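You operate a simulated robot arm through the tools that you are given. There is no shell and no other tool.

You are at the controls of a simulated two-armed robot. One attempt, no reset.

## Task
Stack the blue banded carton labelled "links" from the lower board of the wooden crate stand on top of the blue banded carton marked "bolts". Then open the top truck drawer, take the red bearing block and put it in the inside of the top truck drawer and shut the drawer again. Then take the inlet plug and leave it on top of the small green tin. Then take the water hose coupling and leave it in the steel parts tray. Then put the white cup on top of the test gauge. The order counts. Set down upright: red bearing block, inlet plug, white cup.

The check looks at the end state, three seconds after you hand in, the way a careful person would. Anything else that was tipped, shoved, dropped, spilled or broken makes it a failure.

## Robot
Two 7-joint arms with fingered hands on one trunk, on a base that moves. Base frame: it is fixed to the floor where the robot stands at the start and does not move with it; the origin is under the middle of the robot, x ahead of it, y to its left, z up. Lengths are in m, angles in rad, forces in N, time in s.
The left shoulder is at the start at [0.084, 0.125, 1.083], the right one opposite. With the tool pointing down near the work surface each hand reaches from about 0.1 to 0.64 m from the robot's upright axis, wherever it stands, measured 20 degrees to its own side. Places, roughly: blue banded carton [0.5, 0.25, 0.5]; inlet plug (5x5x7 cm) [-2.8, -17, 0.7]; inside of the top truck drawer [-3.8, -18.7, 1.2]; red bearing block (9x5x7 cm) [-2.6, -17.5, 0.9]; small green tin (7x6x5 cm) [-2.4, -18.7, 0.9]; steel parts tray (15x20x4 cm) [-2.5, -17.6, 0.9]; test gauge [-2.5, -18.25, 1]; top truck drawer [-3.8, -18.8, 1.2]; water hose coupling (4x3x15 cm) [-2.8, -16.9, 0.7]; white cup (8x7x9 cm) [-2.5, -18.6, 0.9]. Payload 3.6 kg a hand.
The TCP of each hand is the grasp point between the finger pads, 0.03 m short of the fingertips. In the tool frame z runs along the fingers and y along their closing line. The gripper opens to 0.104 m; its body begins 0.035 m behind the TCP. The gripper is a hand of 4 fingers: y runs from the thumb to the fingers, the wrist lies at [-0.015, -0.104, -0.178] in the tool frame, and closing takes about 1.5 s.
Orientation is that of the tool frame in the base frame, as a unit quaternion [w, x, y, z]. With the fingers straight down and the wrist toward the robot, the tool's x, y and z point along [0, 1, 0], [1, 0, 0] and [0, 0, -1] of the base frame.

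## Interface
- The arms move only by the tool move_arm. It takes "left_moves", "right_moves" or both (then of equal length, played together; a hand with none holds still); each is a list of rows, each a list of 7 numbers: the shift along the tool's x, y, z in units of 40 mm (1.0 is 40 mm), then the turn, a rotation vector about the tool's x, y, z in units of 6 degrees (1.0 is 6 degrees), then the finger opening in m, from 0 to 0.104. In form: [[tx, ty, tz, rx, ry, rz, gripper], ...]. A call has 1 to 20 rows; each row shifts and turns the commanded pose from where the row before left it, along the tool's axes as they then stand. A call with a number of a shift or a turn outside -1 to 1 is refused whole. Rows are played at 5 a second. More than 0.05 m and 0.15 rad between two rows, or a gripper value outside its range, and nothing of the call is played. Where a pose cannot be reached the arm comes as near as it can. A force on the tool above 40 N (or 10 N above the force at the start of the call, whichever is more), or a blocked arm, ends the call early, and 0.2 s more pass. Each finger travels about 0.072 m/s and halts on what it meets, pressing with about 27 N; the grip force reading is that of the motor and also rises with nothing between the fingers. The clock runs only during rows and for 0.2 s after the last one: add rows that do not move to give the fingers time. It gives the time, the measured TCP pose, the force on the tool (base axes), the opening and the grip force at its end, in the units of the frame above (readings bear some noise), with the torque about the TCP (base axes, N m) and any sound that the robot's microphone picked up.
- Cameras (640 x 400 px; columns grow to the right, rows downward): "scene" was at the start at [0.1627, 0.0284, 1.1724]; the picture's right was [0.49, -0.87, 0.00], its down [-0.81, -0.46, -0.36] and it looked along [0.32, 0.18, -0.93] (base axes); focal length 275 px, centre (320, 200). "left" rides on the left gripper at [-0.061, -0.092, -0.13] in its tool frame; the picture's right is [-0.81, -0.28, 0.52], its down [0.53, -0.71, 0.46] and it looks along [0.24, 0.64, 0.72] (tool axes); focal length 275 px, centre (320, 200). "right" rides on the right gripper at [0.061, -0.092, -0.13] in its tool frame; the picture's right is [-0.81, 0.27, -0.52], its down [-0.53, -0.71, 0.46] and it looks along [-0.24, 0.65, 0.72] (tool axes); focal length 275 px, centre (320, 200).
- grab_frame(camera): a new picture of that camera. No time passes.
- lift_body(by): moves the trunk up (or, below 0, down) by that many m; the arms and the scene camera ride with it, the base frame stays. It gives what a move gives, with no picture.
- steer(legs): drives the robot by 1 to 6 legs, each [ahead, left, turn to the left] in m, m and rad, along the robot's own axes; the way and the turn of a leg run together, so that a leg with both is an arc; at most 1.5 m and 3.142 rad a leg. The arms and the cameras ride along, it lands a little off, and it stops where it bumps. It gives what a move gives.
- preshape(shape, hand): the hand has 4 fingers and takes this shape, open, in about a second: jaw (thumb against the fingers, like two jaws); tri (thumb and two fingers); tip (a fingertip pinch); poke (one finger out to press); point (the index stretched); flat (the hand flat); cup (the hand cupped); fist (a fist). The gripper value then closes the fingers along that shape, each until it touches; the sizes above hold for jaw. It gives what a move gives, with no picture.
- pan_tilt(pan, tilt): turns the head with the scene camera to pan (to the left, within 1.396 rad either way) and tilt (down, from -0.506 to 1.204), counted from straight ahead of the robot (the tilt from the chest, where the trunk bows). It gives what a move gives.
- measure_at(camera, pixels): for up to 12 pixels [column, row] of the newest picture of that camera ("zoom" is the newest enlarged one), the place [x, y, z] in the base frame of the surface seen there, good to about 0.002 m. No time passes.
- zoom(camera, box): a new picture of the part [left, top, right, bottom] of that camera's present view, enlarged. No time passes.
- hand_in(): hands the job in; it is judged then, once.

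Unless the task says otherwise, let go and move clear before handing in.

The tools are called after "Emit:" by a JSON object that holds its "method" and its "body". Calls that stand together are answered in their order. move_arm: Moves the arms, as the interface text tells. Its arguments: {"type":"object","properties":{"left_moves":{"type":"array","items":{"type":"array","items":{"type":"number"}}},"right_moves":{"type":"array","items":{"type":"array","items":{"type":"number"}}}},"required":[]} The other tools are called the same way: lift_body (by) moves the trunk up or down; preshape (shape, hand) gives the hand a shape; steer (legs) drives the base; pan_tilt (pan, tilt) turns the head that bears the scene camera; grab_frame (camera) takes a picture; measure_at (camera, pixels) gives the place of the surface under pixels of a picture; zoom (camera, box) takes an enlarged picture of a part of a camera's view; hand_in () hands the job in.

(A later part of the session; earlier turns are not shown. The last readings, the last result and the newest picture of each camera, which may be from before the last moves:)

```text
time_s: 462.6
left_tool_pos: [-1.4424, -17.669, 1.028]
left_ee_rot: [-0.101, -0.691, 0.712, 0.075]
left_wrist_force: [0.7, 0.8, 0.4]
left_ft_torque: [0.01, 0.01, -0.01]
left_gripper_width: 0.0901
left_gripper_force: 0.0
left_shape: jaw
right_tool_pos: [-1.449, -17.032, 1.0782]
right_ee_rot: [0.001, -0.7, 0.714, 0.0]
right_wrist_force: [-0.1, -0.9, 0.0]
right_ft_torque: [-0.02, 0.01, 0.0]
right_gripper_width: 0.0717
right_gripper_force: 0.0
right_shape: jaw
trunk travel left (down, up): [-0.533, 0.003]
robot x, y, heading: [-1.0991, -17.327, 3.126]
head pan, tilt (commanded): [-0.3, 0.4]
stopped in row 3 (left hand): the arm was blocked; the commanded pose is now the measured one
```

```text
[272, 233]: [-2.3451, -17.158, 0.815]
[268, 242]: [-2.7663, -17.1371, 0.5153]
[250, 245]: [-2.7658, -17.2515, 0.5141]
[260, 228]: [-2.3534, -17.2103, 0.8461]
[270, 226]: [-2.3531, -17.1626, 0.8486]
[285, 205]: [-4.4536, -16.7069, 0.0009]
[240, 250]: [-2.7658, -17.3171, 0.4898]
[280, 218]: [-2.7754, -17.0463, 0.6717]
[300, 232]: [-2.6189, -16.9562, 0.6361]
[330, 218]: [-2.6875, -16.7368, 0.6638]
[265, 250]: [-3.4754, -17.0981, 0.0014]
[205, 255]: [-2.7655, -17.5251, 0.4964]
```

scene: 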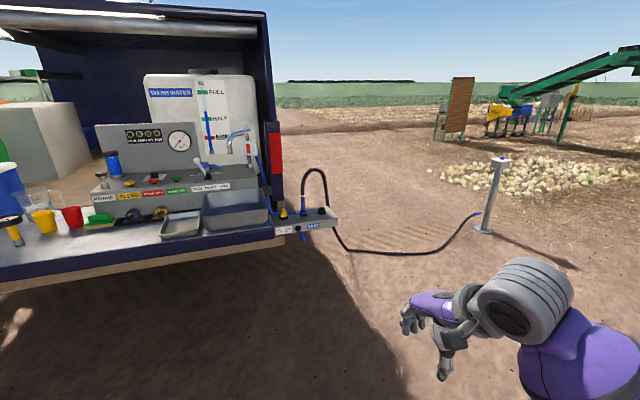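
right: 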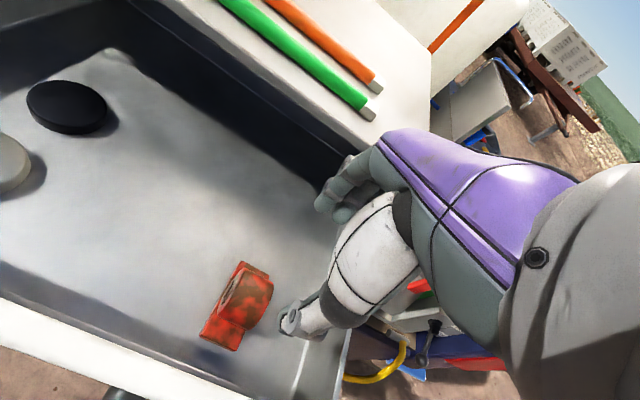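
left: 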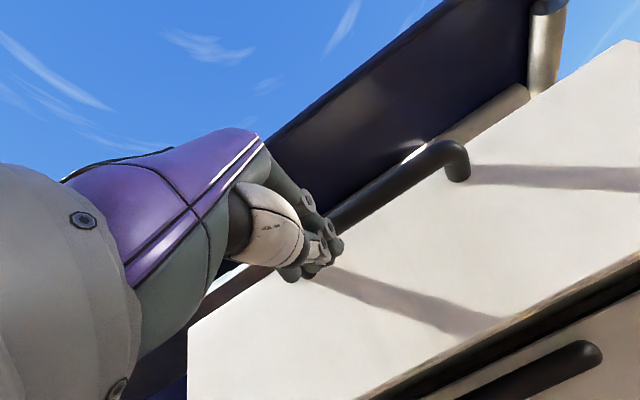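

The left arm is limited by the body there. The tailgate ends at y≈−17.16 and below it is open back to x −2.77, so I will stand further right (y≈−16.8) and use the left arm nearly straight, keeping its elbow clear of the tailgate.

Emit:
{"method": "steer", "body": {"legs": [[0, -0.53, 0.015], [0.7, 0, 0]]}}

Emit:
{"method": "pan_tilt", "body": {"pan": 0.2, "tilt": 0.55}}

Emit:
{"method": "grab_frame", "body": {"camera": "scene"}}

Emit:
{"method": "zoom", "body": {"camera": "scene", "box": [250, 130, 450, 255]}}

```text
time_s: 471.2
left_tool_pos: [-2.1367, -17.1467, 1.0279]
left_ee_rot: [-0.102, -0.698, 0.705, 0.074]
left_wrist_force: [-0.2, -0.4, 0.3]
left_ft_torque: [0.02, -0.03, 0.0]
left_gripper_width: 0.0901
left_gripper_force: 0.0
left_shape: jaw
right_tool_pos: [-2.1563, -16.5111, 1.0775]
right_ee_rot: [0.0, 0.709, -0.706, -0.001]
right_wrist_force: [-0.1, -0.4, -0.2]
right_ft_torque: [0.03, -0.01, -0.05]
right_gripper_width: 0.0717
right_gripper_force: 0.1
right_shape: jaw
trunk travel left (down, up): [-0.533, 0.003]
robot x, y, heading: [-1.8004, -16.8, -3.134]
head pan, tilt (commanded): [-0.3, 0.4]
```

```text
time_s: 472.2
left_tool_pos: [-2.1358, -17.1467, 1.0289]
left_ee_rot: [-0.102, -0.698, 0.705, 0.074]
left_wrist_force: [-0.3, -0.1, -0.9]
left_ft_torque: [-0.02, 0.02, 0.0]
left_gripper_width: 0.0899
left_gripper_force: 0.2
left_shape: jaw
right_tool_pos: [-2.1559, -16.5094, 1.0783]
right_ee_rot: [-0.001, 0.708, -0.706, -0.001]
right_wrist_force: [0.3, -0.3, 0.4]
right_ft_torque: [0.03, -0.01, 0.0]
right_gripper_width: 0.0715
right_gripper_force: 0.0
right_shape: jaw
trunk travel left (down, up): [-0.533, 0.003]
robot x, y, heading: [-1.8029, -16.8014, -3.138]
head pan, tilt (commanded): [0.201, 0.55]
```

```text
taken
```

scene: 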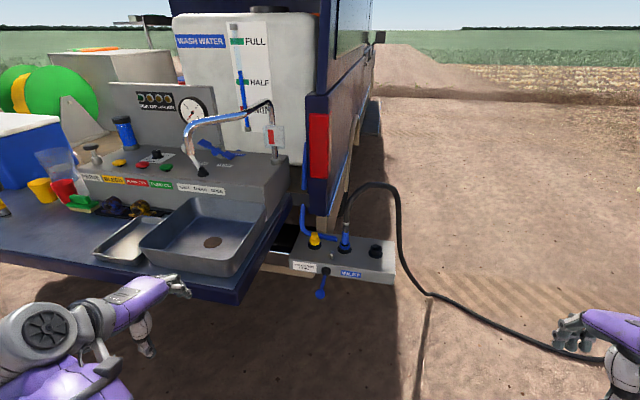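

```text
3.20 times, centred on (350, 192) of scene
```

zoom: 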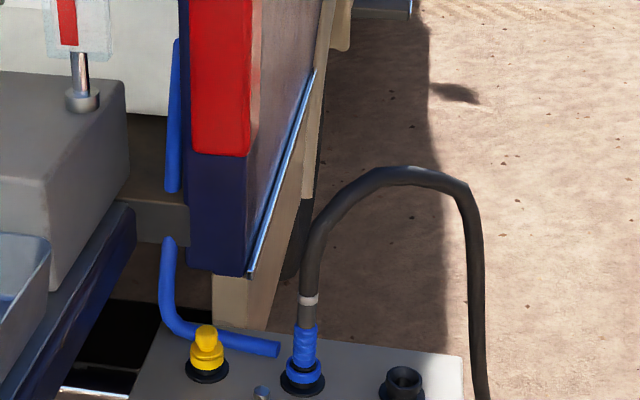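

I will zoom on the ledge and measure the plug, coupling and pipe.

Emit:
{"method": "zoom", "body": {"camera": "scene", "box": [280, 215, 410, 305]}}

Emit:
{"method": "measure_at", "body": {"camera": "scene", "pixels": [[314.5, 233], [314.5, 238], [314, 244], [314, 249], [309, 247], [320, 247], [345, 236], [345, 248], [300, 220], [318, 231], [330, 240], [376, 250]]}}

```text
4.44 times, centred on (345, 260) of scene
```

zoom: 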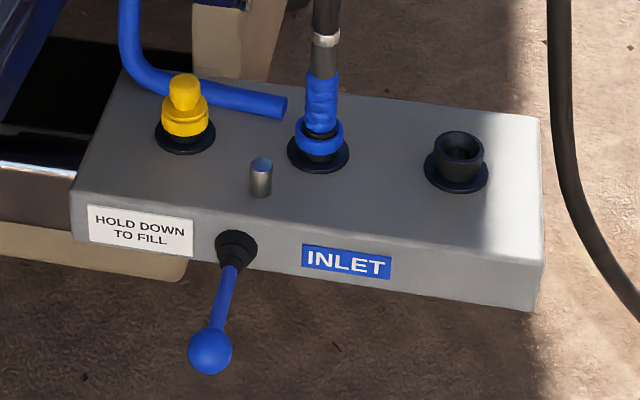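

```text
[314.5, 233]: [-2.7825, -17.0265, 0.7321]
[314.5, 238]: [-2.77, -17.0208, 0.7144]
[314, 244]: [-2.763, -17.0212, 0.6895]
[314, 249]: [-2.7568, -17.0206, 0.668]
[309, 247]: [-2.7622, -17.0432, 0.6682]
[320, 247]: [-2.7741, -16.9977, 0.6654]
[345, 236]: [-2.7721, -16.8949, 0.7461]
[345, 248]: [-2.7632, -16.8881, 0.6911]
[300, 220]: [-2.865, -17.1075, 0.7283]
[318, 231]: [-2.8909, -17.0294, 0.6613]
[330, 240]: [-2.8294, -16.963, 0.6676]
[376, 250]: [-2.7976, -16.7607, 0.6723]
```

The plug stands on its collar: centre about (−2.786, −17.021), ridge at z≈0.69, knob top at z≈0.735. I will measure the blue pipe just behind it.

Emit:
{"method": "measure_at", "body": {"camera": "scene", "pixels": [[322, 236], [326, 237.5], [330, 238.5], [335, 239.5], [337, 238], [308, 233], [304, 228], [302, 222], [311, 235], [318, 236], [331, 253], [321, 285]]}}

Emit:
{"method": "measure_at", "body": {"camera": "zoom", "pixels": [[185, 78], [185, 90], [173, 92], [196, 92], [185, 115], [165, 118], [205, 115], [185, 140], [225, 88], [265, 98], [320, 60], [320, 95]]}}

```text
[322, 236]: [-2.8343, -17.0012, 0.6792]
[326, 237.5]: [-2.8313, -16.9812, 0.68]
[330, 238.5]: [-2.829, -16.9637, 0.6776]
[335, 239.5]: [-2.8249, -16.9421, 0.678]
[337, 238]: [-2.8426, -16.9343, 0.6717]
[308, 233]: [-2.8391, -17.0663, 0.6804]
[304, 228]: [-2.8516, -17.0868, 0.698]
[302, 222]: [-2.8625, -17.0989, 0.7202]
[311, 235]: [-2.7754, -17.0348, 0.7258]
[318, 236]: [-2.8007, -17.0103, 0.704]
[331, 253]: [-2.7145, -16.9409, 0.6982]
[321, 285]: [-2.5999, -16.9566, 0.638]
```

```text
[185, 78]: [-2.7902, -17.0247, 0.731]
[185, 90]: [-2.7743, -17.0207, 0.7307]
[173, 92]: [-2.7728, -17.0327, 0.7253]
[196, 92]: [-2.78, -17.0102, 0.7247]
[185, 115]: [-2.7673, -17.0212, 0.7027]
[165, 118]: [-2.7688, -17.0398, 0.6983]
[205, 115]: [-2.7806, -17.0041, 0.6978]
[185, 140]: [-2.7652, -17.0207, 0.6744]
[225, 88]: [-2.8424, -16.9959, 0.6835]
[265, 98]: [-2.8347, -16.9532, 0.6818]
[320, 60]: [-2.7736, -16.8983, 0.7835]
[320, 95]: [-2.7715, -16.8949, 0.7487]
```

The pipe's top is at z≈0.685, below where the fingertips will be. I will level the left hand and move it right so it lines up with the plug and clears the spout before driving in.

Emit:
{"method": "move_arm", "body": {"left_moves": [[-0.8, 0, 0, 0.8, 0, 0, 0.09], [-0.8, 0, 0, 0.8, 0, 0, 0.08], [-0.8, 0, 0, 0.78, 0, 0, 0.07], [-0.75, 0, 0, 0, 0, 0, 0.065], [0, 0, 0, 0, 0, 0, 0.065]]}}

Emit:
{"method": "grab_frame", "body": {"camera": "left"}}

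```text
time_s: 473.4
left_tool_pos: [-2.1707, -17.0239, 1.0686]
left_ee_rot: [0.063, 0.707, -0.704, -0.032]
left_wrist_force: [0.2, -0.4, 0.5]
left_ft_torque: [0.0, -0.02, 0.0]
left_gripper_width: 0.0653
left_gripper_force: 0.1
left_shape: jaw
right_tool_pos: [-2.1562, -16.511, 1.0771]
right_ee_rot: [-0.001, 0.708, -0.706, -0.001]
right_wrist_force: [0.1, 0.7, -0.2]
right_ft_torque: [0.0, -0.03, 0.0]
right_gripper_width: 0.0719
right_gripper_force: 0.0
right_shape: jaw
trunk travel left (down, up): [-0.533, 0.003]
robot x, y, heading: [-1.8021, -16.8002, -3.14]
head pan, tilt (commanded): [0.201, 0.55]
stopped in row 5 (left hand): the arm was blocked; the commanded pose is now the measured one
```

```text
taken
```

left: 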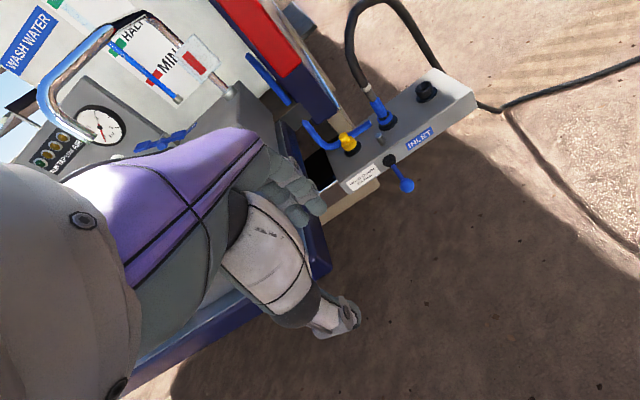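

The left arm brushed its limit near the body again. I will extend it forward a little and finish levelling there.

Emit:
{"method": "move_arm", "body": {"left_moves": [[0, 0.8, 0, 0, 0, 0, 0.065], [0, 0.8, 0.1, 0.4, 0, 0, 0.065], [0, 0.8, 0.1, 0.4, 0, 0, 0.065], [0, 0.8, 0.1, 0.48, 0, 0, 0.065], [0, 0, 0, 0, 0, 0, 0.065]]}}

Emit:
{"method": "grab_frame", "body": {"camera": "scene"}}

```text
time_s: 474.6
left_tool_pos: [-2.2991, -17.0237, 1.0693]
left_ee_rot: [0.014, 0.709, -0.705, 0.016]
left_wrist_force: [-0.2, 0.4, 1.3]
left_ft_torque: [0.0, -0.01, 0.0]
left_gripper_width: 0.0652
left_gripper_force: 0.0
left_shape: jaw
right_tool_pos: [-2.1563, -16.5108, 1.0792]
right_ee_rot: [-0.001, 0.709, -0.705, -0.001]
right_wrist_force: [0.1, 0.4, 1.0]
right_ft_torque: [0.03, 0.0, 0.01]
right_gripper_width: 0.0719
right_gripper_force: 0.1
right_shape: jaw
trunk travel left (down, up): [-0.533, 0.003]
robot x, y, heading: [-1.8, -16.7962, -3.135]
head pan, tilt (commanded): [0.201, 0.55]
```

```text
taken
```

scene: 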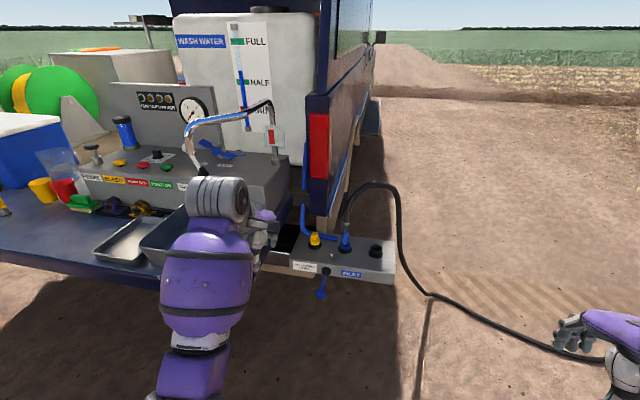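

The left hand is lined up in y with the plug. Before driving in I will check where the hose lies on the ground relative to my path.

Emit:
{"method": "measure_at", "body": {"camera": "scene", "pixels": [[400, 240], [427, 293], [470, 315], [520, 339], [560, 352], [590, 358], [425, 330], [415, 380], [398, 215], [390, 190]]}}

Emit:
{"method": "pan_tilt", "body": {"pan": -0.3, "tilt": 0.8}}

Emit:
{"method": "grab_frame", "body": {"camera": "scene"}}

```text
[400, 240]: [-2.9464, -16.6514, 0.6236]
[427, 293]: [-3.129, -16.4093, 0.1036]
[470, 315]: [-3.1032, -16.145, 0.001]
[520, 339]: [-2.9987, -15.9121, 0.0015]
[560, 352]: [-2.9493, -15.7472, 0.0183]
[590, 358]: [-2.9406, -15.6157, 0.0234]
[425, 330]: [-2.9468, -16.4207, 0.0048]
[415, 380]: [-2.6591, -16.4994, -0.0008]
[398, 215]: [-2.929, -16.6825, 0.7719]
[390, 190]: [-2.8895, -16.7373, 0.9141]
```

```text
time_s: 475.6
left_tool_pos: [-2.2994, -17.0237, 1.0688]
left_ee_rot: [0.014, 0.709, -0.705, 0.017]
left_wrist_force: [-0.7, -0.3, -0.1]
left_ft_torque: [0.0, 0.0, 0.01]
left_gripper_width: 0.0654
left_gripper_force: 0.0
left_shape: jaw
right_tool_pos: [-2.1573, -16.5106, 1.0786]
right_ee_rot: [-0.001, 0.708, -0.706, -0.001]
right_wrist_force: [0.5, -0.5, 0.3]
right_ft_torque: [0.0, -0.03, -0.01]
right_gripper_width: 0.0716
right_gripper_force: 0.1
right_shape: jaw
trunk travel left (down, up): [-0.533, 0.003]
robot x, y, heading: [-1.799, -16.7996, -3.136]
head pan, tilt (commanded): [-0.3, 0.799]
```

```text
taken
```

scene: 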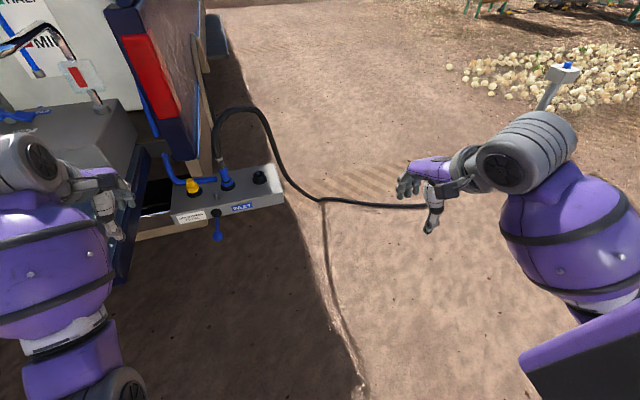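

The hose on the ground lies at x≈−3.0, well ahead of where I will stand. I will drive ahead 0.47 m so the left hand comes over the plug.

Emit:
{"method": "steer", "body": {"legs": [[0.47, 0, 0]]}}

Emit:
{"method": "pan_tilt", "body": {"pan": 0.3, "tilt": 0.9}}

Emit:
{"method": "grab_frame", "body": {"camera": "scene"}}

Emit:
{"method": "grab_frame", "body": {"camera": "left"}}

```text
time_s: 478.4
left_tool_pos: [-2.7644, -17.0263, 1.0687]
left_ee_rot: [0.014, 0.709, -0.705, 0.017]
left_wrist_force: [0.5, 0.1, 0.9]
left_ft_torque: [-0.03, 0.0, -0.01]
left_gripper_width: 0.0656
left_gripper_force: 0.1
left_shape: jaw
right_tool_pos: [-2.6229, -16.5132, 1.0781]
right_ee_rot: [-0.001, 0.708, -0.706, -0.001]
right_wrist_force: [-1.4, 0.1, 0.0]
right_ft_torque: [0.01, 0.03, 0.0]
right_gripper_width: 0.0716
right_gripper_force: 0.1
right_shape: jaw
trunk travel left (down, up): [-0.533, 0.003]
robot x, y, heading: [-2.2641, -16.8035, -3.142]
head pan, tilt (commanded): [-0.3, 0.799]
```

```text
time_s: 479.4
left_tool_pos: [-2.7637, -17.0256, 1.069]
left_ee_rot: [0.014, 0.708, -0.706, 0.017]
left_wrist_force: [-0.9, -0.2, -0.7]
left_ft_torque: [0.0, -0.03, 0.02]
left_gripper_width: 0.0651
left_gripper_force: 0.2
left_shape: jaw
right_tool_pos: [-2.6225, -16.5128, 1.0782]
right_ee_rot: [0.0, 0.708, -0.706, 0.0]
right_wrist_force: [0.0, 0.3, 0.3]
right_ft_torque: [0.0, -0.02, 0.0]
right_gripper_width: 0.0717
right_gripper_force: 0.0
right_shape: jaw
trunk travel left (down, up): [-0.533, 0.003]
robot x, y, heading: [-2.2611, -16.7992, -3.135]
head pan, tilt (commanded): [0.3, 0.901]
```

```text
taken
```

scene: 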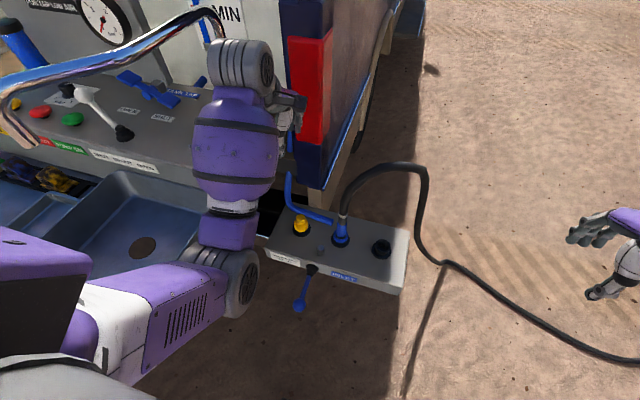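

```text
taken
```

left: 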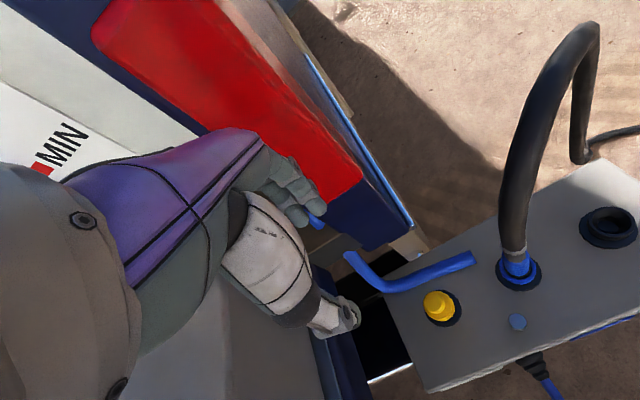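

The truck's rear corner with the red lamp is right beside the far fingers. I will measure it before going down.

Emit:
{"method": "measure_at", "body": {"camera": "left", "pixels": [[250, 100], [180, 60], [330, 170], [350, 200], [390, 235], [300, 215], [440, 305], [435, 300], [410, 275], [515, 265], [515, 320], [340, 260]]}}

Emit:
{"method": "measure_at", "body": {"camera": "scene", "pixels": [[310, 60], [305, 140], [315, 170], [295, 100], [290, 120], [285, 110], [302, 222], [302, 230], [300, 216], [320, 180], [330, 130], [215, 60]]}}

```text
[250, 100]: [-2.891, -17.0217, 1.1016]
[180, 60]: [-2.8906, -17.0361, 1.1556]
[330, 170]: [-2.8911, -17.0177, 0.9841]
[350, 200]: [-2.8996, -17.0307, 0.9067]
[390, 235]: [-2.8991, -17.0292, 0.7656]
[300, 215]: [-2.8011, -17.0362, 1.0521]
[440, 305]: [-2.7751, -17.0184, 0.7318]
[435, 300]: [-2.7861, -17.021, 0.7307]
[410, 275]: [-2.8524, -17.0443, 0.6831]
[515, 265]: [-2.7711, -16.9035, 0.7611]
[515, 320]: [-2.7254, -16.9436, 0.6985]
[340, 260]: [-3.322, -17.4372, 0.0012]
```

```text
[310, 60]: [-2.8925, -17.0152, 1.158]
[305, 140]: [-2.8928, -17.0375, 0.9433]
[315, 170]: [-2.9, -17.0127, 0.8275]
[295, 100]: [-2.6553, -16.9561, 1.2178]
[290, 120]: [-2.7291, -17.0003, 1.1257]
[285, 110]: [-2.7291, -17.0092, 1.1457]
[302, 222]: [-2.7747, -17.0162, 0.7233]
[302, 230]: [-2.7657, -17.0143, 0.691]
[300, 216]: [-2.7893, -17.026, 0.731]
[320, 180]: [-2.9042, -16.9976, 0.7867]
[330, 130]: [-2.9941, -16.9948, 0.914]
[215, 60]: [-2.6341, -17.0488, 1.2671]
```

The truck's rear face is at x≈−2.891, leaving about 4.5 cm beyond the far fingers. I will align over the plug, lower to z≈0.80 and check.

Emit:
{"method": "move_arm", "body": {"left_moves": [[-0.12, 0.5, 0.5, 0, -0.4, 0, 0.065], [0, 0, 0.9, 0, 0, 0, 0.065], [0, 0, 0.9, 0, 0, 0, 0.065], [0, 0, 0.9, 0, 0, 0, 0.065], [0, 0, 0.9, 0, 0, 0, 0.065], [0, 0, 0.9, 0, 0, 0, 0.065], [0, 0, 0.9, 0, 0, 0, 0.065], [0, 0, 0.8, 0, 0, 0, 0.065], [0, 0, 0, 0, 0, 0, 0.065]]}}

Emit:
{"method": "grab_frame", "body": {"camera": "left"}}

Emit:
{"method": "grab_frame", "body": {"camera": "scene"}}

```text
time_s: 481.4
left_tool_pos: [-2.7834, -17.0224, 0.7999]
left_ee_rot: [-0.001, 0.709, -0.705, 0.002]
left_wrist_force: [0.0, -0.3, -0.7]
left_ft_torque: [0.02, 0.02, -0.01]
left_gripper_width: 0.0651
left_gripper_force: 0.0
left_shape: jaw
right_tool_pos: [-2.6212, -16.5121, 1.0775]
right_ee_rot: [0.0, 0.708, -0.706, -0.001]
right_wrist_force: [-1.0, 0.1, -0.2]
right_ft_torque: [-0.05, -0.01, -0.01]
right_gripper_width: 0.0719
right_gripper_force: 0.0
right_shape: jaw
trunk travel left (down, up): [-0.533, 0.003]
robot x, y, heading: [-2.2639, -16.8004, -3.135]
head pan, tilt (commanded): [0.3, 0.901]
```

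```text
taken
```

left: 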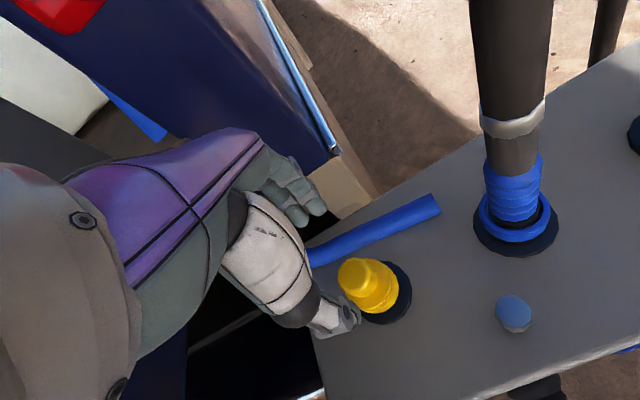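

```text
taken
```

scene: 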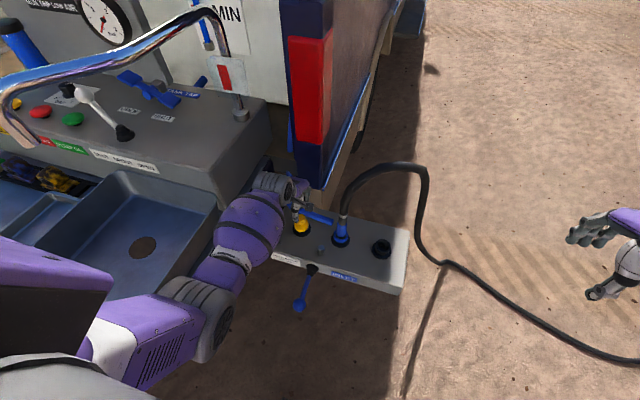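

The plug's top at (360,272) is where the TCP axis points (predicted (356,274)). I will lower 7 cm more around the knob.

Emit:
{"method": "measure_at", "body": {"camera": "scene", "pixels": [[225, 235], [215, 260], [200, 290], [220, 200], [190, 320], [235, 215], [205, 195], [175, 280]]}}

Emit:
{"method": "move_arm", "body": {"left_moves": [[0, 0, 0.6, 0, 0, 0, 0.065], [0, 0, 0.6, 0, 0, 0, 0.065], [0, 0, 0.58, 0, 0, 0, 0.065], [0, 0, 0, 0, 0, 0, 0.065]]}}

Emit:
{"method": "grab_frame", "body": {"camera": "left"}}

Emit:
{"method": "zoom", "body": {"camera": "scene", "box": [180, 150, 380, 300]}}

```text
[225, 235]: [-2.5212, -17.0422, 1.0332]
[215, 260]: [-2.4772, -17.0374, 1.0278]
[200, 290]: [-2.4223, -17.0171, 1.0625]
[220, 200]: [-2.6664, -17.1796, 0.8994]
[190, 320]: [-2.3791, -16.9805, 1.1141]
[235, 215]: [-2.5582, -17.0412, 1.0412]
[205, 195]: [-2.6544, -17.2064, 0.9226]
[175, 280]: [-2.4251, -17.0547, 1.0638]
```

```text
time_s: 482.4
left_tool_pos: [-2.7823, -17.0228, 0.7299]
left_ee_rot: [-0.001, 0.71, -0.705, 0.002]
left_wrist_force: [0.0, 0.4, 0.0]
left_ft_torque: [0.02, -0.01, -0.01]
left_gripper_width: 0.0652
left_gripper_force: 0.1
left_shape: jaw
right_tool_pos: [-2.6209, -16.5124, 1.0779]
right_ee_rot: [-0.001, 0.709, -0.706, -0.001]
right_wrist_force: [1.0, -1.3, 0.6]
right_ft_torque: [0.01, 0.0, -0.01]
right_gripper_width: 0.0713
right_gripper_force: 0.0
right_shape: jaw
trunk travel left (down, up): [-0.533, 0.003]
robot x, y, heading: [-2.2658, -16.8005, -3.131]
head pan, tilt (commanded): [0.3, 0.901]
```

```text
taken
```

left: 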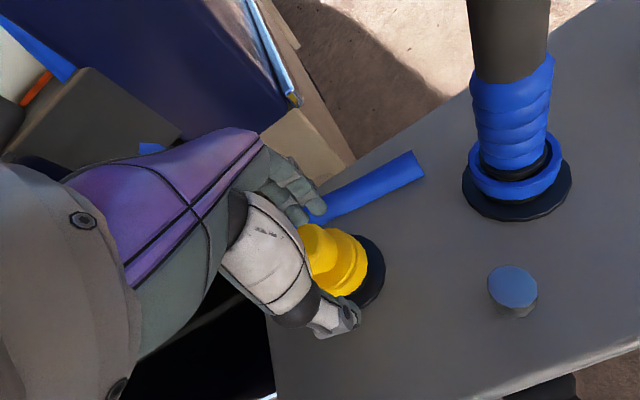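

```text
2.67 times, centred on (280, 225) of scene
```

zoom: 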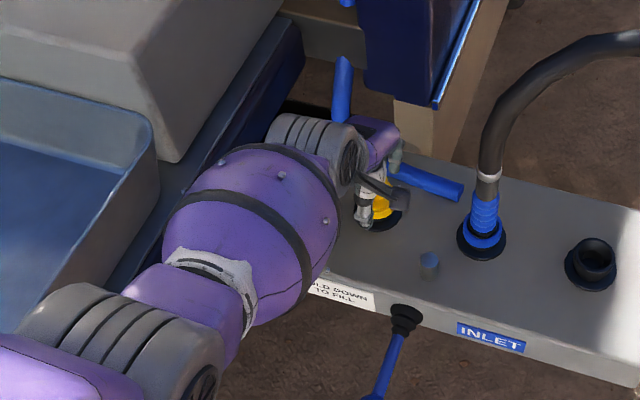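

The knob is between thumb and fingers. I will close on it.

Emit:
{"method": "move_arm", "body": {"left_moves": [[0, 0, 0, 0, 0, 0, 0.05], [0, 0, 0, 0, 0, 0, 0.035], [0, 0, 0, 0, 0, 0, 0.02], [0, 0, 0, 0, 0, 0, 0.01], [0, 0, 0, 0, 0, 0, 0.01], [0, 0, 0, 0, 0, 0, 0.01], [0, 0, 0, 0, 0, 0, 0.01]]}}

Emit:
{"method": "grab_frame", "body": {"camera": "left"}}

```text
time_s: 484.0
left_tool_pos: [-2.7853, -17.0226, 0.7326]
left_ee_rot: [0.002, 0.709, -0.705, 0.0]
left_wrist_force: [-1.6, -0.5, 18.7]
left_ft_torque: [-0.02, 0.25, -0.01]
left_gripper_width: 0.0286
left_gripper_force: 27.7
left_shape: jaw
right_tool_pos: [-2.6206, -16.5134, 1.079]
right_ee_rot: [0.001, 0.708, -0.706, 0.0]
right_wrist_force: [-0.4, 0.1, 0.5]
right_ft_torque: [0.01, 0.0, 0.0]
right_gripper_width: 0.0718
right_gripper_force: 0.1
right_shape: jaw
trunk travel left (down, up): [-0.533, 0.003]
robot x, y, heading: [-2.2656, -16.7986, -3.138]
head pan, tilt (commanded): [0.3, 0.901]
```

```text
taken
```

left: 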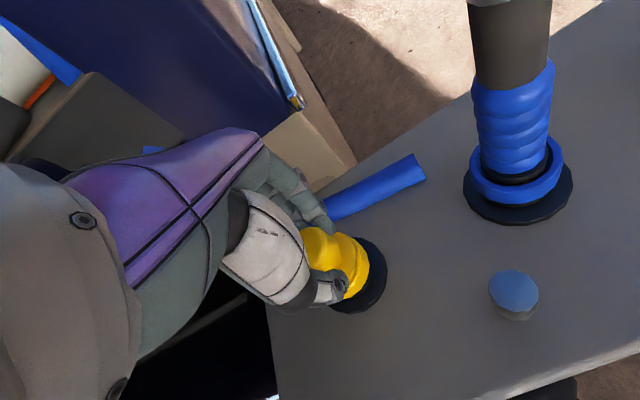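

Gripped at 2.9 cm; the fingertips press on the ridge (18.7 N up). I will lift slowly and see whether the plug comes with it.

Emit:
{"method": "move_arm", "body": {"left_moves": [[0, 0, -0.1, 0, 0, 0, 0.01], [0, 0, -0.2, 0, 0, 0, 0.01], [0, 0, -0.3, 0, 0, 0, 0.01], [0, 0, -0.4, 0, 0, 0, 0.01], [0, 0, 0, 0, 0, 0, 0.01]]}}

Emit:
{"method": "grab_frame", "body": {"camera": "left"}}

Emit:
{"method": "zoom", "body": {"camera": "scene", "box": [220, 150, 380, 270]}}

```text
time_s: 485.2
left_tool_pos: [-2.7825, -17.0226, 0.7697]
left_ee_rot: [0.0, 0.709, -0.705, 0.003]
left_wrist_force: [0.4, 0.3, -0.4]
left_ft_torque: [0.04, 0.0, 0.01]
left_gripper_width: 0.0265
left_gripper_force: 27.0
left_shape: jaw
right_tool_pos: [-2.6215, -16.5124, 1.0786]
right_ee_rot: [-0.001, 0.709, -0.706, 0.0]
right_wrist_force: [0.8, 1.0, 0.3]
right_ft_torque: [-0.04, 0.03, 0.01]
right_gripper_width: 0.0716
right_gripper_force: 0.0
right_shape: jaw
trunk travel left (down, up): [-0.533, 0.003]
robot x, y, heading: [-2.2701, -16.7999, -3.136]
head pan, tilt (commanded): [0.3, 0.901]
```

```text
taken
```

left: 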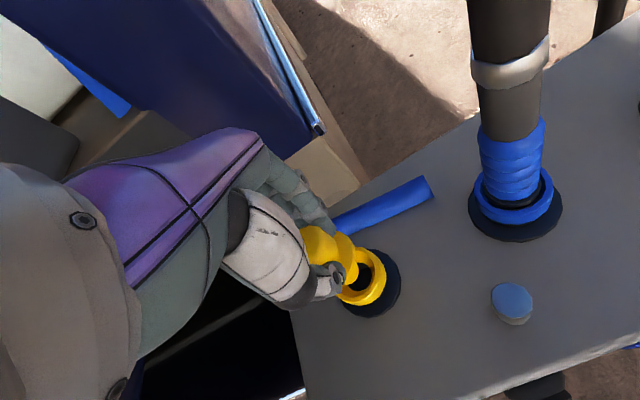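

```text
3.33 times, centred on (300, 210) of scene
```

zoom: 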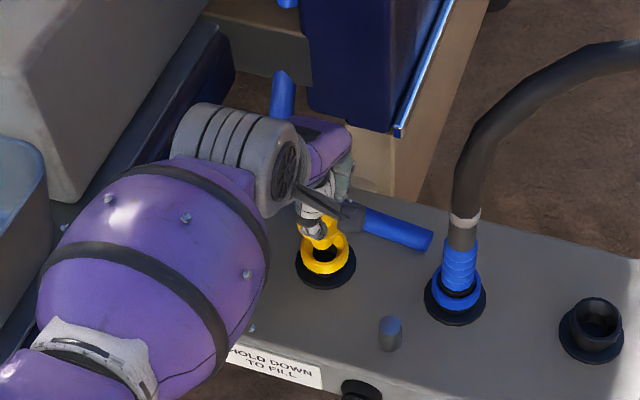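

The plug is coming out of its port. I will lift it another 10 cm and look.

Emit:
{"method": "move_arm", "body": {"left_moves": [[0, 0, -0.6, 0, 0, 0, 0.01], [0, 0, -0.7, 0, 0, 0, 0.01], [0, 0, -0.7, 0, 0, 0, 0.01], [0, 0, -0.7, 0, 0, 0, 0.01], [0, 0, 0, 0, 0, 0, 0.01]]}}

Emit:
{"method": "grab_frame", "body": {"camera": "left"}}

Emit:
{"method": "zoom", "body": {"camera": "scene", "box": [220, 130, 380, 270]}}

```text
time_s: 486.4
left_tool_pos: [-2.7835, -17.0221, 0.8785]
left_ee_rot: [-0.001, 0.709, -0.705, 0.002]
left_wrist_force: [-0.4, 0.8, 0.1]
left_ft_torque: [0.0, -0.02, 0.03]
left_gripper_width: 0.0265
left_gripper_force: 27.4
left_shape: jaw
right_tool_pos: [-2.6223, -16.5131, 1.0778]
right_ee_rot: [-0.001, 0.708, -0.706, -0.001]
right_wrist_force: [0.0, 0.0, -0.5]
right_ft_torque: [0.01, 0.0, 0.02]
right_gripper_width: 0.0717
right_gripper_force: 0.1
right_shape: jaw
trunk travel left (down, up): [-0.533, 0.003]
robot x, y, heading: [-2.2633, -16.7993, -3.137]
head pan, tilt (commanded): [0.3, 0.901]
```

```text
taken
```

left: 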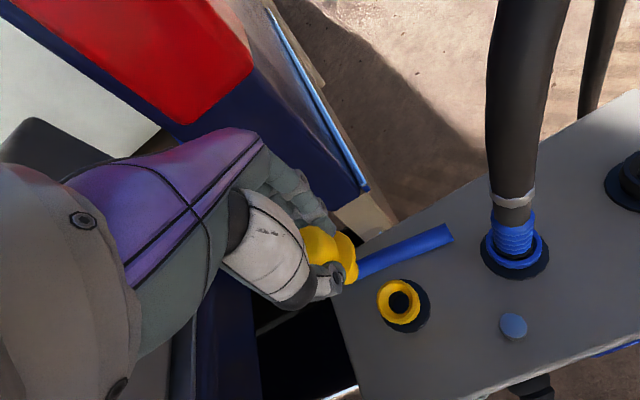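

```text
2.86 times, centred on (300, 200) of scene
```

zoom: 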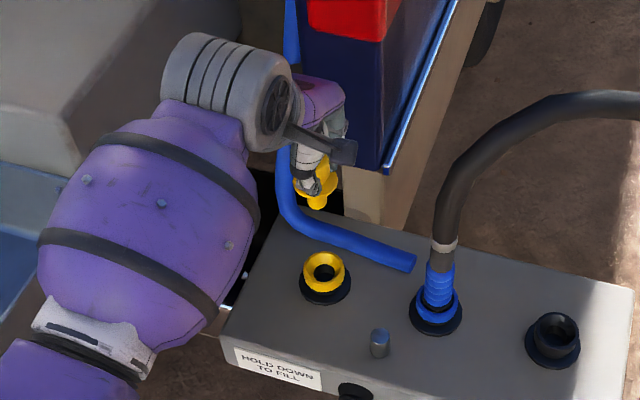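

The plug is out, with its spigot below the flange; the port ring stays. I will measure how far the plug's bottom is below the TCP.

Emit:
{"method": "measure_at", "body": {"camera": "scene", "pixels": [[299, 202], [299, 200], [298, 195], [303, 193], [293, 196], [299, 203.5], [299, 198], [304, 189]]}}

Emit:
{"method": "zoom", "body": {"camera": "scene", "box": [270, 160, 330, 220]}}

```text
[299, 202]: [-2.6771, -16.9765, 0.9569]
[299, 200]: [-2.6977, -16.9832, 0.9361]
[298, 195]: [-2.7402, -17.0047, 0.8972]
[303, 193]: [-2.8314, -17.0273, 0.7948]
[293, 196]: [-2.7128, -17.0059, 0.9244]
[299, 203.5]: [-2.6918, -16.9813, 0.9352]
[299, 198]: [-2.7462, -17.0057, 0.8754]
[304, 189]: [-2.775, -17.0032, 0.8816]
```

```text
6.67 times, centred on (300, 190) of scene
```

zoom: 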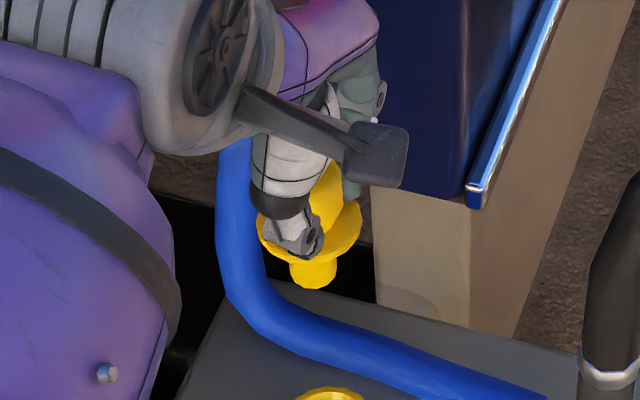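

Emit:
{"method": "measure_at", "body": {"camera": "zoom", "pixels": [[315, 282], [315, 270], [298, 268], [333, 268], [270, 235], [355, 225], [340, 190], [315, 287], [290, 255], [320, 258]]}}

```text
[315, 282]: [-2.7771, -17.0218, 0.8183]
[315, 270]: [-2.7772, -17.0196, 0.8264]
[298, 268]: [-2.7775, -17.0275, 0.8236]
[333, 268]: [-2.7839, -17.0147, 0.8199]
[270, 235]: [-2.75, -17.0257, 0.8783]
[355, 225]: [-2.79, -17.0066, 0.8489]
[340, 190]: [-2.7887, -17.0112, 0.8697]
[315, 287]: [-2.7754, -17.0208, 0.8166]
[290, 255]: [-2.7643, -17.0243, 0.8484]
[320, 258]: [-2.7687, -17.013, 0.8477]
```

The plug's bottom is 6.2 cm below the TCP. I will raise it a bit, back straight out and move across to the green tin end of the tailgate.

Emit:
{"method": "move_arm", "body": {"left_moves": [[0, 0, -0.9, 0, 0, 0, 0.01], [0, 0, -0.9, 0, 0, 0, 0.01], [0, 0, -0.9, 0, 0, 0, 0.01], [0, 0, -0.9, 0, 0, 0, 0.01], [0, 0, 0, 0, 0, 0, 0.01]]}}

Emit:
{"method": "steer", "body": {"legs": [[-0.75, 0, 0], [0, 0.85, 0], [0, 0.8, 0]]}}

Emit:
{"method": "pan_tilt", "body": {"pan": 0.2, "tilt": 0.5}}

Emit:
{"method": "grab_frame", "body": {"camera": "scene"}}

Emit:
{"method": "grab_frame", "body": {"camera": "left"}}

```text
time_s: 487.6
left_tool_pos: [-2.783, -17.0218, 1.0212]
left_ee_rot: [-0.002, 0.709, -0.705, 0.003]
left_wrist_force: [0.4, 0.1, -0.3]
left_ft_torque: [0.03, 0.03, -0.02]
left_gripper_width: 0.0265
left_gripper_force: 27.2
left_shape: jaw
right_tool_pos: [-2.6214, -16.5129, 1.0784]
right_ee_rot: [0.0, 0.708, -0.706, -0.001]
right_wrist_force: [0.5, -0.4, -0.6]
right_ft_torque: [-0.01, 0.04, 0.0]
right_gripper_width: 0.0719
right_gripper_force: 0.1
right_shape: jaw
trunk travel left (down, up): [-0.533, 0.003]
robot x, y, heading: [-2.2638, -16.7973, -3.136]
head pan, tilt (commanded): [0.3, 0.901]
```

```text
time_s: 506.0
left_tool_pos: [-2.025, -18.6695, 1.0214]
left_ee_rot: [0.0, 0.711, -0.704, 0.001]
left_wrist_force: [0.5, 0.1, 0.0]
left_ft_torque: [0.01, 0.01, -0.01]
left_gripper_width: 0.0265
left_gripper_force: 27.5
left_shape: jaw
right_tool_pos: [-1.8645, -18.1602, 1.0783]
right_ee_rot: [-0.001, 0.71, -0.704, -0.001]
right_wrist_force: [-0.4, 1.0, -0.3]
right_ft_torque: [-0.05, 0.0, 0.0]
right_gripper_width: 0.0717
right_gripper_force: 0.0
right_shape: jaw
trunk travel left (down, up): [-0.533, 0.003]
robot x, y, heading: [-1.5041, -18.4427, -3.133]
head pan, tilt (commanded): [0.3, 0.901]
```

```text
time_s: 506.9
left_tool_pos: [-2.0252, -18.668, 1.0205]
left_ee_rot: [-0.001, 0.71, -0.704, 0.001]
left_wrist_force: [-0.6, -0.1, -1.0]
left_ft_torque: [0.01, 0.01, 0.01]
left_gripper_width: 0.0266
left_gripper_force: 27.0
left_shape: jaw
right_tool_pos: [-1.8656, -18.1581, 1.0783]
right_ee_rot: [0.0, 0.71, -0.705, 0.0]
right_wrist_force: [0.5, 0.4, 0.1]
right_ft_torque: [-0.01, 0.0, -0.01]
right_gripper_width: 0.0717
right_gripper_force: 0.1
right_shape: jaw
trunk travel left (down, up): [-0.533, 0.003]
robot x, y, heading: [-1.509, -18.4432, -3.131]
head pan, tilt (commanded): [0.201, 0.499]
```

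```text
taken
```

scene: 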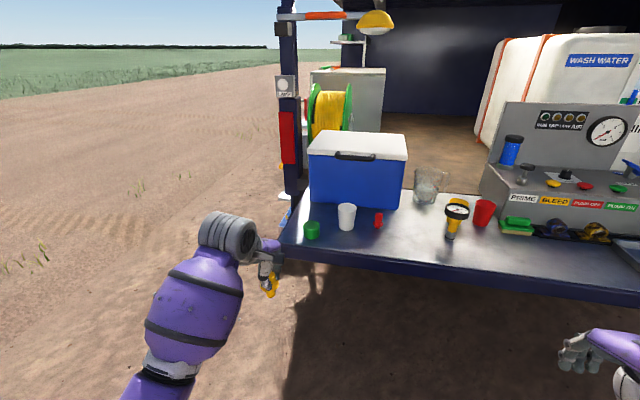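

```text
taken
```

left: 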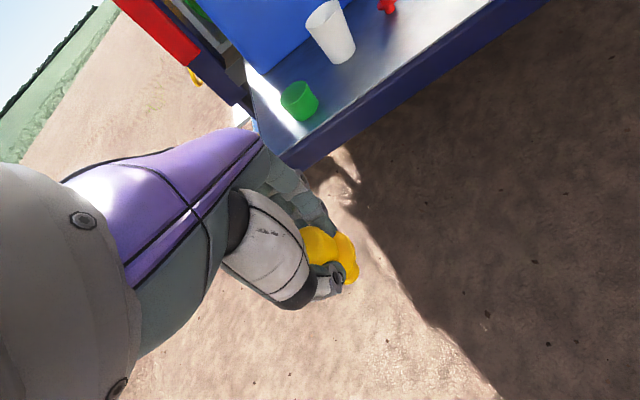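

The plug is safely held and the green tin is ahead at (312,229) in the scene. I will zoom on it.

Emit:
{"method": "zoom", "body": {"camera": "left", "box": [240, 50, 400, 150]}}

Emit:
{"method": "measure_at", "body": {"camera": "left", "pixels": [[298, 98], [290, 93], [308, 92], [300, 110], [283, 95], [296, 88], [312, 105], [330, 40], [335, 10], [300, 135], [270, 80], [345, 55]]}}

Emit:
{"method": "zoom", "body": {"camera": "scene", "box": [280, 180, 400, 260]}}

Emit:
{"method": "measure_at", "body": {"camera": "scene", "pixels": [[312, 222], [308, 224], [316, 224], [312, 235], [306, 230], [318, 230], [346, 205], [346, 225], [378, 218], [312, 219], [290, 240], [298, 215]]}}

```text
4.00 times, centred on (320, 100) of left
```

zoom: 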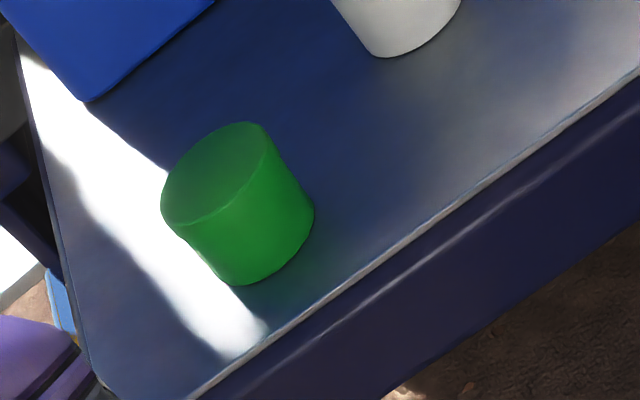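

```text
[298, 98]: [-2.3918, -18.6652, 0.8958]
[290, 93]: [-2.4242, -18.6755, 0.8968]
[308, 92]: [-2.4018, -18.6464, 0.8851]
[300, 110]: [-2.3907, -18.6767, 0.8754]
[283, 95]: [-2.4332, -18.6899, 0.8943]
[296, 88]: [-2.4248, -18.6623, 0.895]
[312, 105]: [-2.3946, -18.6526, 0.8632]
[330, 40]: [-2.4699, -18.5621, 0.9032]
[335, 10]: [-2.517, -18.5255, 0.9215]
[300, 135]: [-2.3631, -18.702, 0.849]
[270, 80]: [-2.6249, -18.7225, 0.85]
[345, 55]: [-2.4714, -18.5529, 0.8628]
```

```text
5.00 times, centred on (340, 220) of scene
```

zoom: 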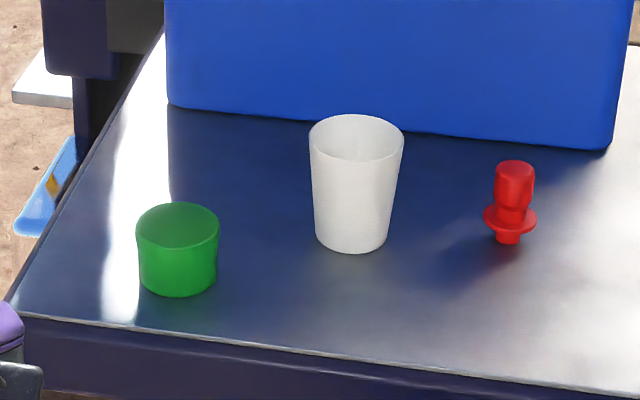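

```text
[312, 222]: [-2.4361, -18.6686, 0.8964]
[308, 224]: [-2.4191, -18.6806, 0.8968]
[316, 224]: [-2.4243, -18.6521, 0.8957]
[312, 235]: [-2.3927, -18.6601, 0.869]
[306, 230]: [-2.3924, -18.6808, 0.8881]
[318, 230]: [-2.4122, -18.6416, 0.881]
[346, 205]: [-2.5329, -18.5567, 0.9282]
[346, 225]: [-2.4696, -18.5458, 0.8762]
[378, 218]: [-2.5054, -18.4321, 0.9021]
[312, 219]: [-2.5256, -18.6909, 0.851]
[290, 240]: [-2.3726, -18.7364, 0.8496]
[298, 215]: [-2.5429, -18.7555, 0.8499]
```

The tin has a closed flat lid at z≈0.896, and a red plug beside the cup shows such plugs stand on their spigot. I will measure the lid's outline for its centre.

Emit:
{"method": "measure_at", "body": {"camera": "zoom", "pixels": [[141, 224], [215, 224], [178, 206], [178, 243], [178, 224], [155, 210], [203, 210], [155, 240], [203, 240], [515, 165], [515, 240], [508, 222]]}}

```text
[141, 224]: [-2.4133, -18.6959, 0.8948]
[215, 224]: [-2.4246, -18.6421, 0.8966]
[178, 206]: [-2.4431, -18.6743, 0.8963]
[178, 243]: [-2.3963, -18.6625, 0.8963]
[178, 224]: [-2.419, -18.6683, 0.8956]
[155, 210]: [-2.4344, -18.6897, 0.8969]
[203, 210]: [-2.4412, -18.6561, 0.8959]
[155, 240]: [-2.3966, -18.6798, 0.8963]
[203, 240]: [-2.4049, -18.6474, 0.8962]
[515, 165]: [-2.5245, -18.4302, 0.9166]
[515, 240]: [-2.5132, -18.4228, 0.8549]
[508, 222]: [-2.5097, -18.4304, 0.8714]
```

The lid centre is (−2.419, −18.668, 0.896), and the plug will pass above everything at its present height. I will drive ahead 0.39 m.

Emit:
{"method": "steer", "body": {"legs": [[0.39, 0, 0]]}}

Emit:
{"method": "pan_tilt", "body": {"pan": 0.4, "tilt": 0.75}}

Emit:
{"method": "grab_frame", "body": {"camera": "scene"}}

Emit:
{"method": "grab_frame", "body": {"camera": "left"}}

```text
time_s: 509.4
left_tool_pos: [-2.4153, -18.6742, 1.0214]
left_ee_rot: [-0.002, 0.712, -0.702, 0.003]
left_wrist_force: [-0.9, -0.1, -0.3]
left_ft_torque: [0.04, 0.02, -0.02]
left_gripper_width: 0.0262
left_gripper_force: 27.0
left_shape: jaw
right_tool_pos: [-2.258, -18.1639, 1.0776]
right_ee_rot: [-0.001, 0.711, -0.703, -0.001]
right_wrist_force: [-0.7, 0.1, -0.8]
right_ft_torque: [0.01, -0.01, 0.0]
right_gripper_width: 0.0718
right_gripper_force: 0.0
right_shape: jaw
trunk travel left (down, up): [-0.533, 0.003]
robot x, y, heading: [-1.8945, -18.4504, -3.131]
head pan, tilt (commanded): [0.201, 0.499]
```

```text
time_s: 510.1
left_tool_pos: [-2.4151, -18.6741, 1.021]
left_ee_rot: [-0.001, 0.712, -0.702, 0.001]
left_wrist_force: [-0.3, 0.4, -0.2]
left_ft_torque: [0.02, -0.01, 0.0]
left_gripper_width: 0.0266
left_gripper_force: 27.2
left_shape: jaw
right_tool_pos: [-2.2582, -18.1641, 1.0784]
right_ee_rot: [0.0, 0.711, -0.703, -0.001]
right_wrist_force: [0.4, 0.5, 0.3]
right_ft_torque: [0.02, -0.03, 0.0]
right_gripper_width: 0.0718
right_gripper_force: 0.1
right_shape: jaw
trunk travel left (down, up): [-0.533, 0.003]
robot x, y, heading: [-1.8982, -18.4542, -3.13]
head pan, tilt (commanded): [0.4, 0.75]
```

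```text
taken
```

scene: 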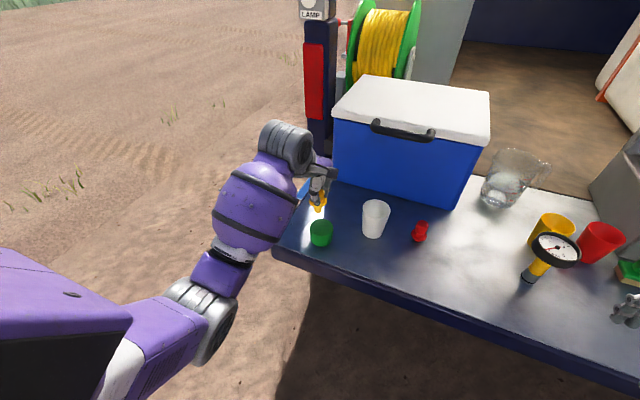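

```text
taken
```

left: 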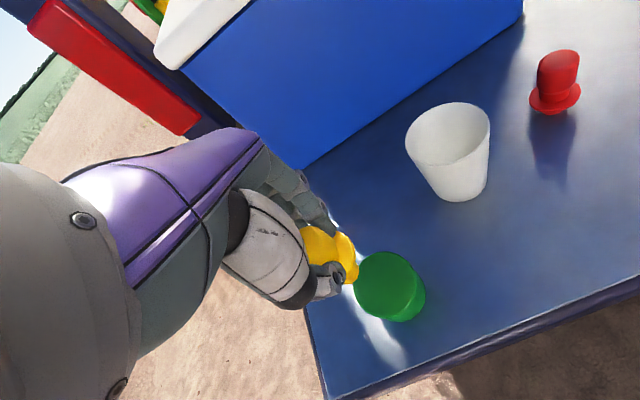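

I will measure the lid from the left camera and the plug's spigot from a scene zoom to align them.

Emit:
{"method": "measure_at", "body": {"camera": "left", "pixels": [[385, 258], [362, 285], [412, 290], [385, 310], [388, 285], [370, 265], [405, 268], [450, 150], [425, 150], [485, 140]]}}

Emit:
{"method": "zoom", "body": {"camera": "scene", "box": [280, 170, 360, 250]}}

```text
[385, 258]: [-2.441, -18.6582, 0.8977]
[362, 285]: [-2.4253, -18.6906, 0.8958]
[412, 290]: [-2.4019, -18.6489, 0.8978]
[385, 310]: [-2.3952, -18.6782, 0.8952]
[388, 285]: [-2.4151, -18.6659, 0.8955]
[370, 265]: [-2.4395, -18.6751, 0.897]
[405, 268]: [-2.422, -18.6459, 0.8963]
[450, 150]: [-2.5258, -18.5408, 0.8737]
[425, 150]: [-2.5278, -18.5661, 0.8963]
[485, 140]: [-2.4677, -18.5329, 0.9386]
```

```text
5.00 times, centred on (320, 210) of scene
```

zoom: 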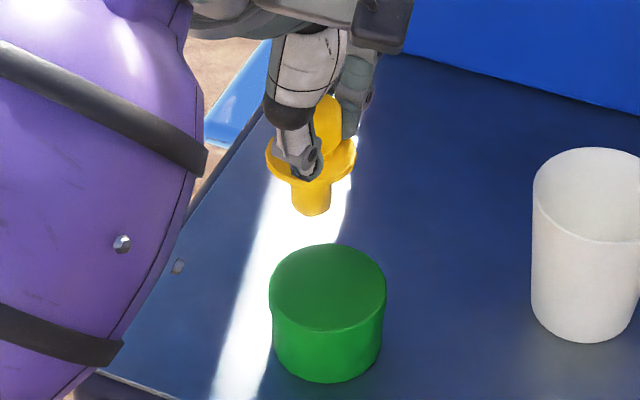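

Emit:
{"method": "measure_at", "body": {"camera": "zoom", "pixels": [[312, 205], [298, 198], [326, 198], [312, 213], [312, 190], [275, 160], [345, 160], [328, 290], [328, 250], [328, 325]]}}

```text
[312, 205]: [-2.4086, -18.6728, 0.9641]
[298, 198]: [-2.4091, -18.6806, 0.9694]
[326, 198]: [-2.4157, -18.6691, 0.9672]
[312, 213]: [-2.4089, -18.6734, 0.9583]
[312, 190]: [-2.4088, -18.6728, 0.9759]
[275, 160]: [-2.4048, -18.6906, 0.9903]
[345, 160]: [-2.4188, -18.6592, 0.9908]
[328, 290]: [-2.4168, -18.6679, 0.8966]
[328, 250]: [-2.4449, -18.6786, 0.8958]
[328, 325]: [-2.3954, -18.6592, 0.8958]
```

The spigot needs a +6.5 mm shift in y to be centred on the lid. I will shift it and lower 5.4 cm.

Emit:
{"method": "move_arm", "body": {"left_moves": [[-0.163, 0.05, 0, 0, 0, 0, 0.01], [0, 0, 0.5, 0, 0, 0, 0.01], [0, 0, 0.5, 0, 0, 0, 0.01], [0, 0, 0.35, 0, 0, 0, 0.01], [0, 0, 0, 0, 0, 0, 0.01]]}}

Emit:
{"method": "zoom", "body": {"camera": "scene", "box": [280, 170, 360, 250]}}

Emit:
{"method": "grab_frame", "body": {"camera": "left"}}

```text
time_s: 511.3
left_tool_pos: [-2.4167, -18.6686, 0.969]
left_ee_rot: [-0.001, 0.712, -0.702, 0.002]
left_wrist_force: [-0.5, -0.6, -0.9]
left_ft_torque: [0.0, 0.0, 0.0]
left_gripper_width: 0.0265
left_gripper_force: 27.6
left_shape: jaw
right_tool_pos: [-2.2564, -18.1639, 1.0772]
right_ee_rot: [0.0, 0.711, -0.703, 0.0]
right_wrist_force: [0.7, -0.2, 0.0]
right_ft_torque: [0.01, -0.03, 0.0]
right_gripper_width: 0.0718
right_gripper_force: 0.1
right_shape: jaw
trunk travel left (down, up): [-0.533, 0.003]
robot x, y, heading: [-1.8959, -18.4528, -3.131]
head pan, tilt (commanded): [0.4, 0.75]
```

```text
5.00 times, centred on (320, 210) of scene
```

zoom: 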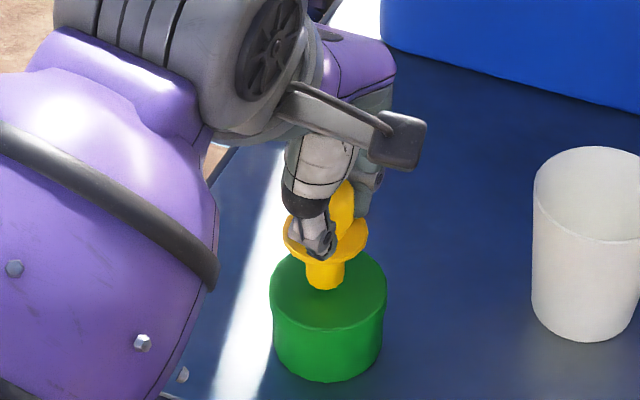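

```text
taken
```

left: 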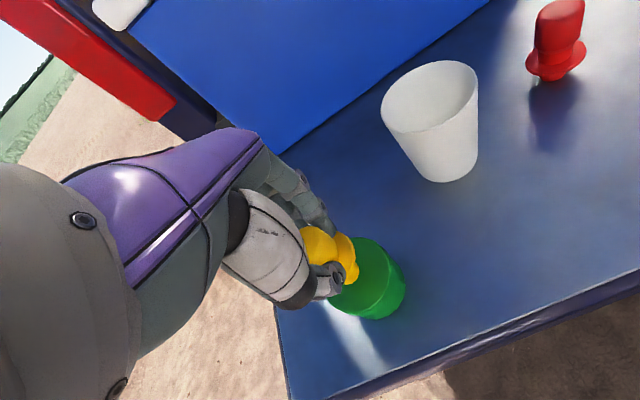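

Well centred, about 9 mm above the lid. I will lower in small steps.

Emit:
{"method": "move_arm", "body": {"left_moves": [[0, 0, 0.12, 0, 0, 0, 0.01], [0, 0, 0.06, 0, 0, 0, 0.01], [0, 0, 0, 0, 0, 0, 0.01]]}}

```text
time_s: 512.1
left_tool_pos: [-2.4179, -18.6685, 0.9625]
left_ee_rot: [0.0, 0.712, -0.702, 0.001]
left_wrist_force: [-0.6, -0.3, 4.5]
left_ft_torque: [-0.02, 0.02, -0.03]
left_gripper_width: 0.0265
left_gripper_force: 27.1
left_shape: jaw
right_tool_pos: [-2.2582, -18.1631, 1.078]
right_ee_rot: [0.0, 0.711, -0.703, 0.0]
right_wrist_force: [0.1, -0.2, 0.4]
right_ft_torque: [0.0, -0.01, 0.0]
right_gripper_width: 0.0718
right_gripper_force: 0.1
right_shape: jaw
trunk travel left (down, up): [-0.533, 0.003]
robot x, y, heading: [-1.8981, -18.452, -3.127]
head pan, tilt (commanded): [0.4, 0.75]
```

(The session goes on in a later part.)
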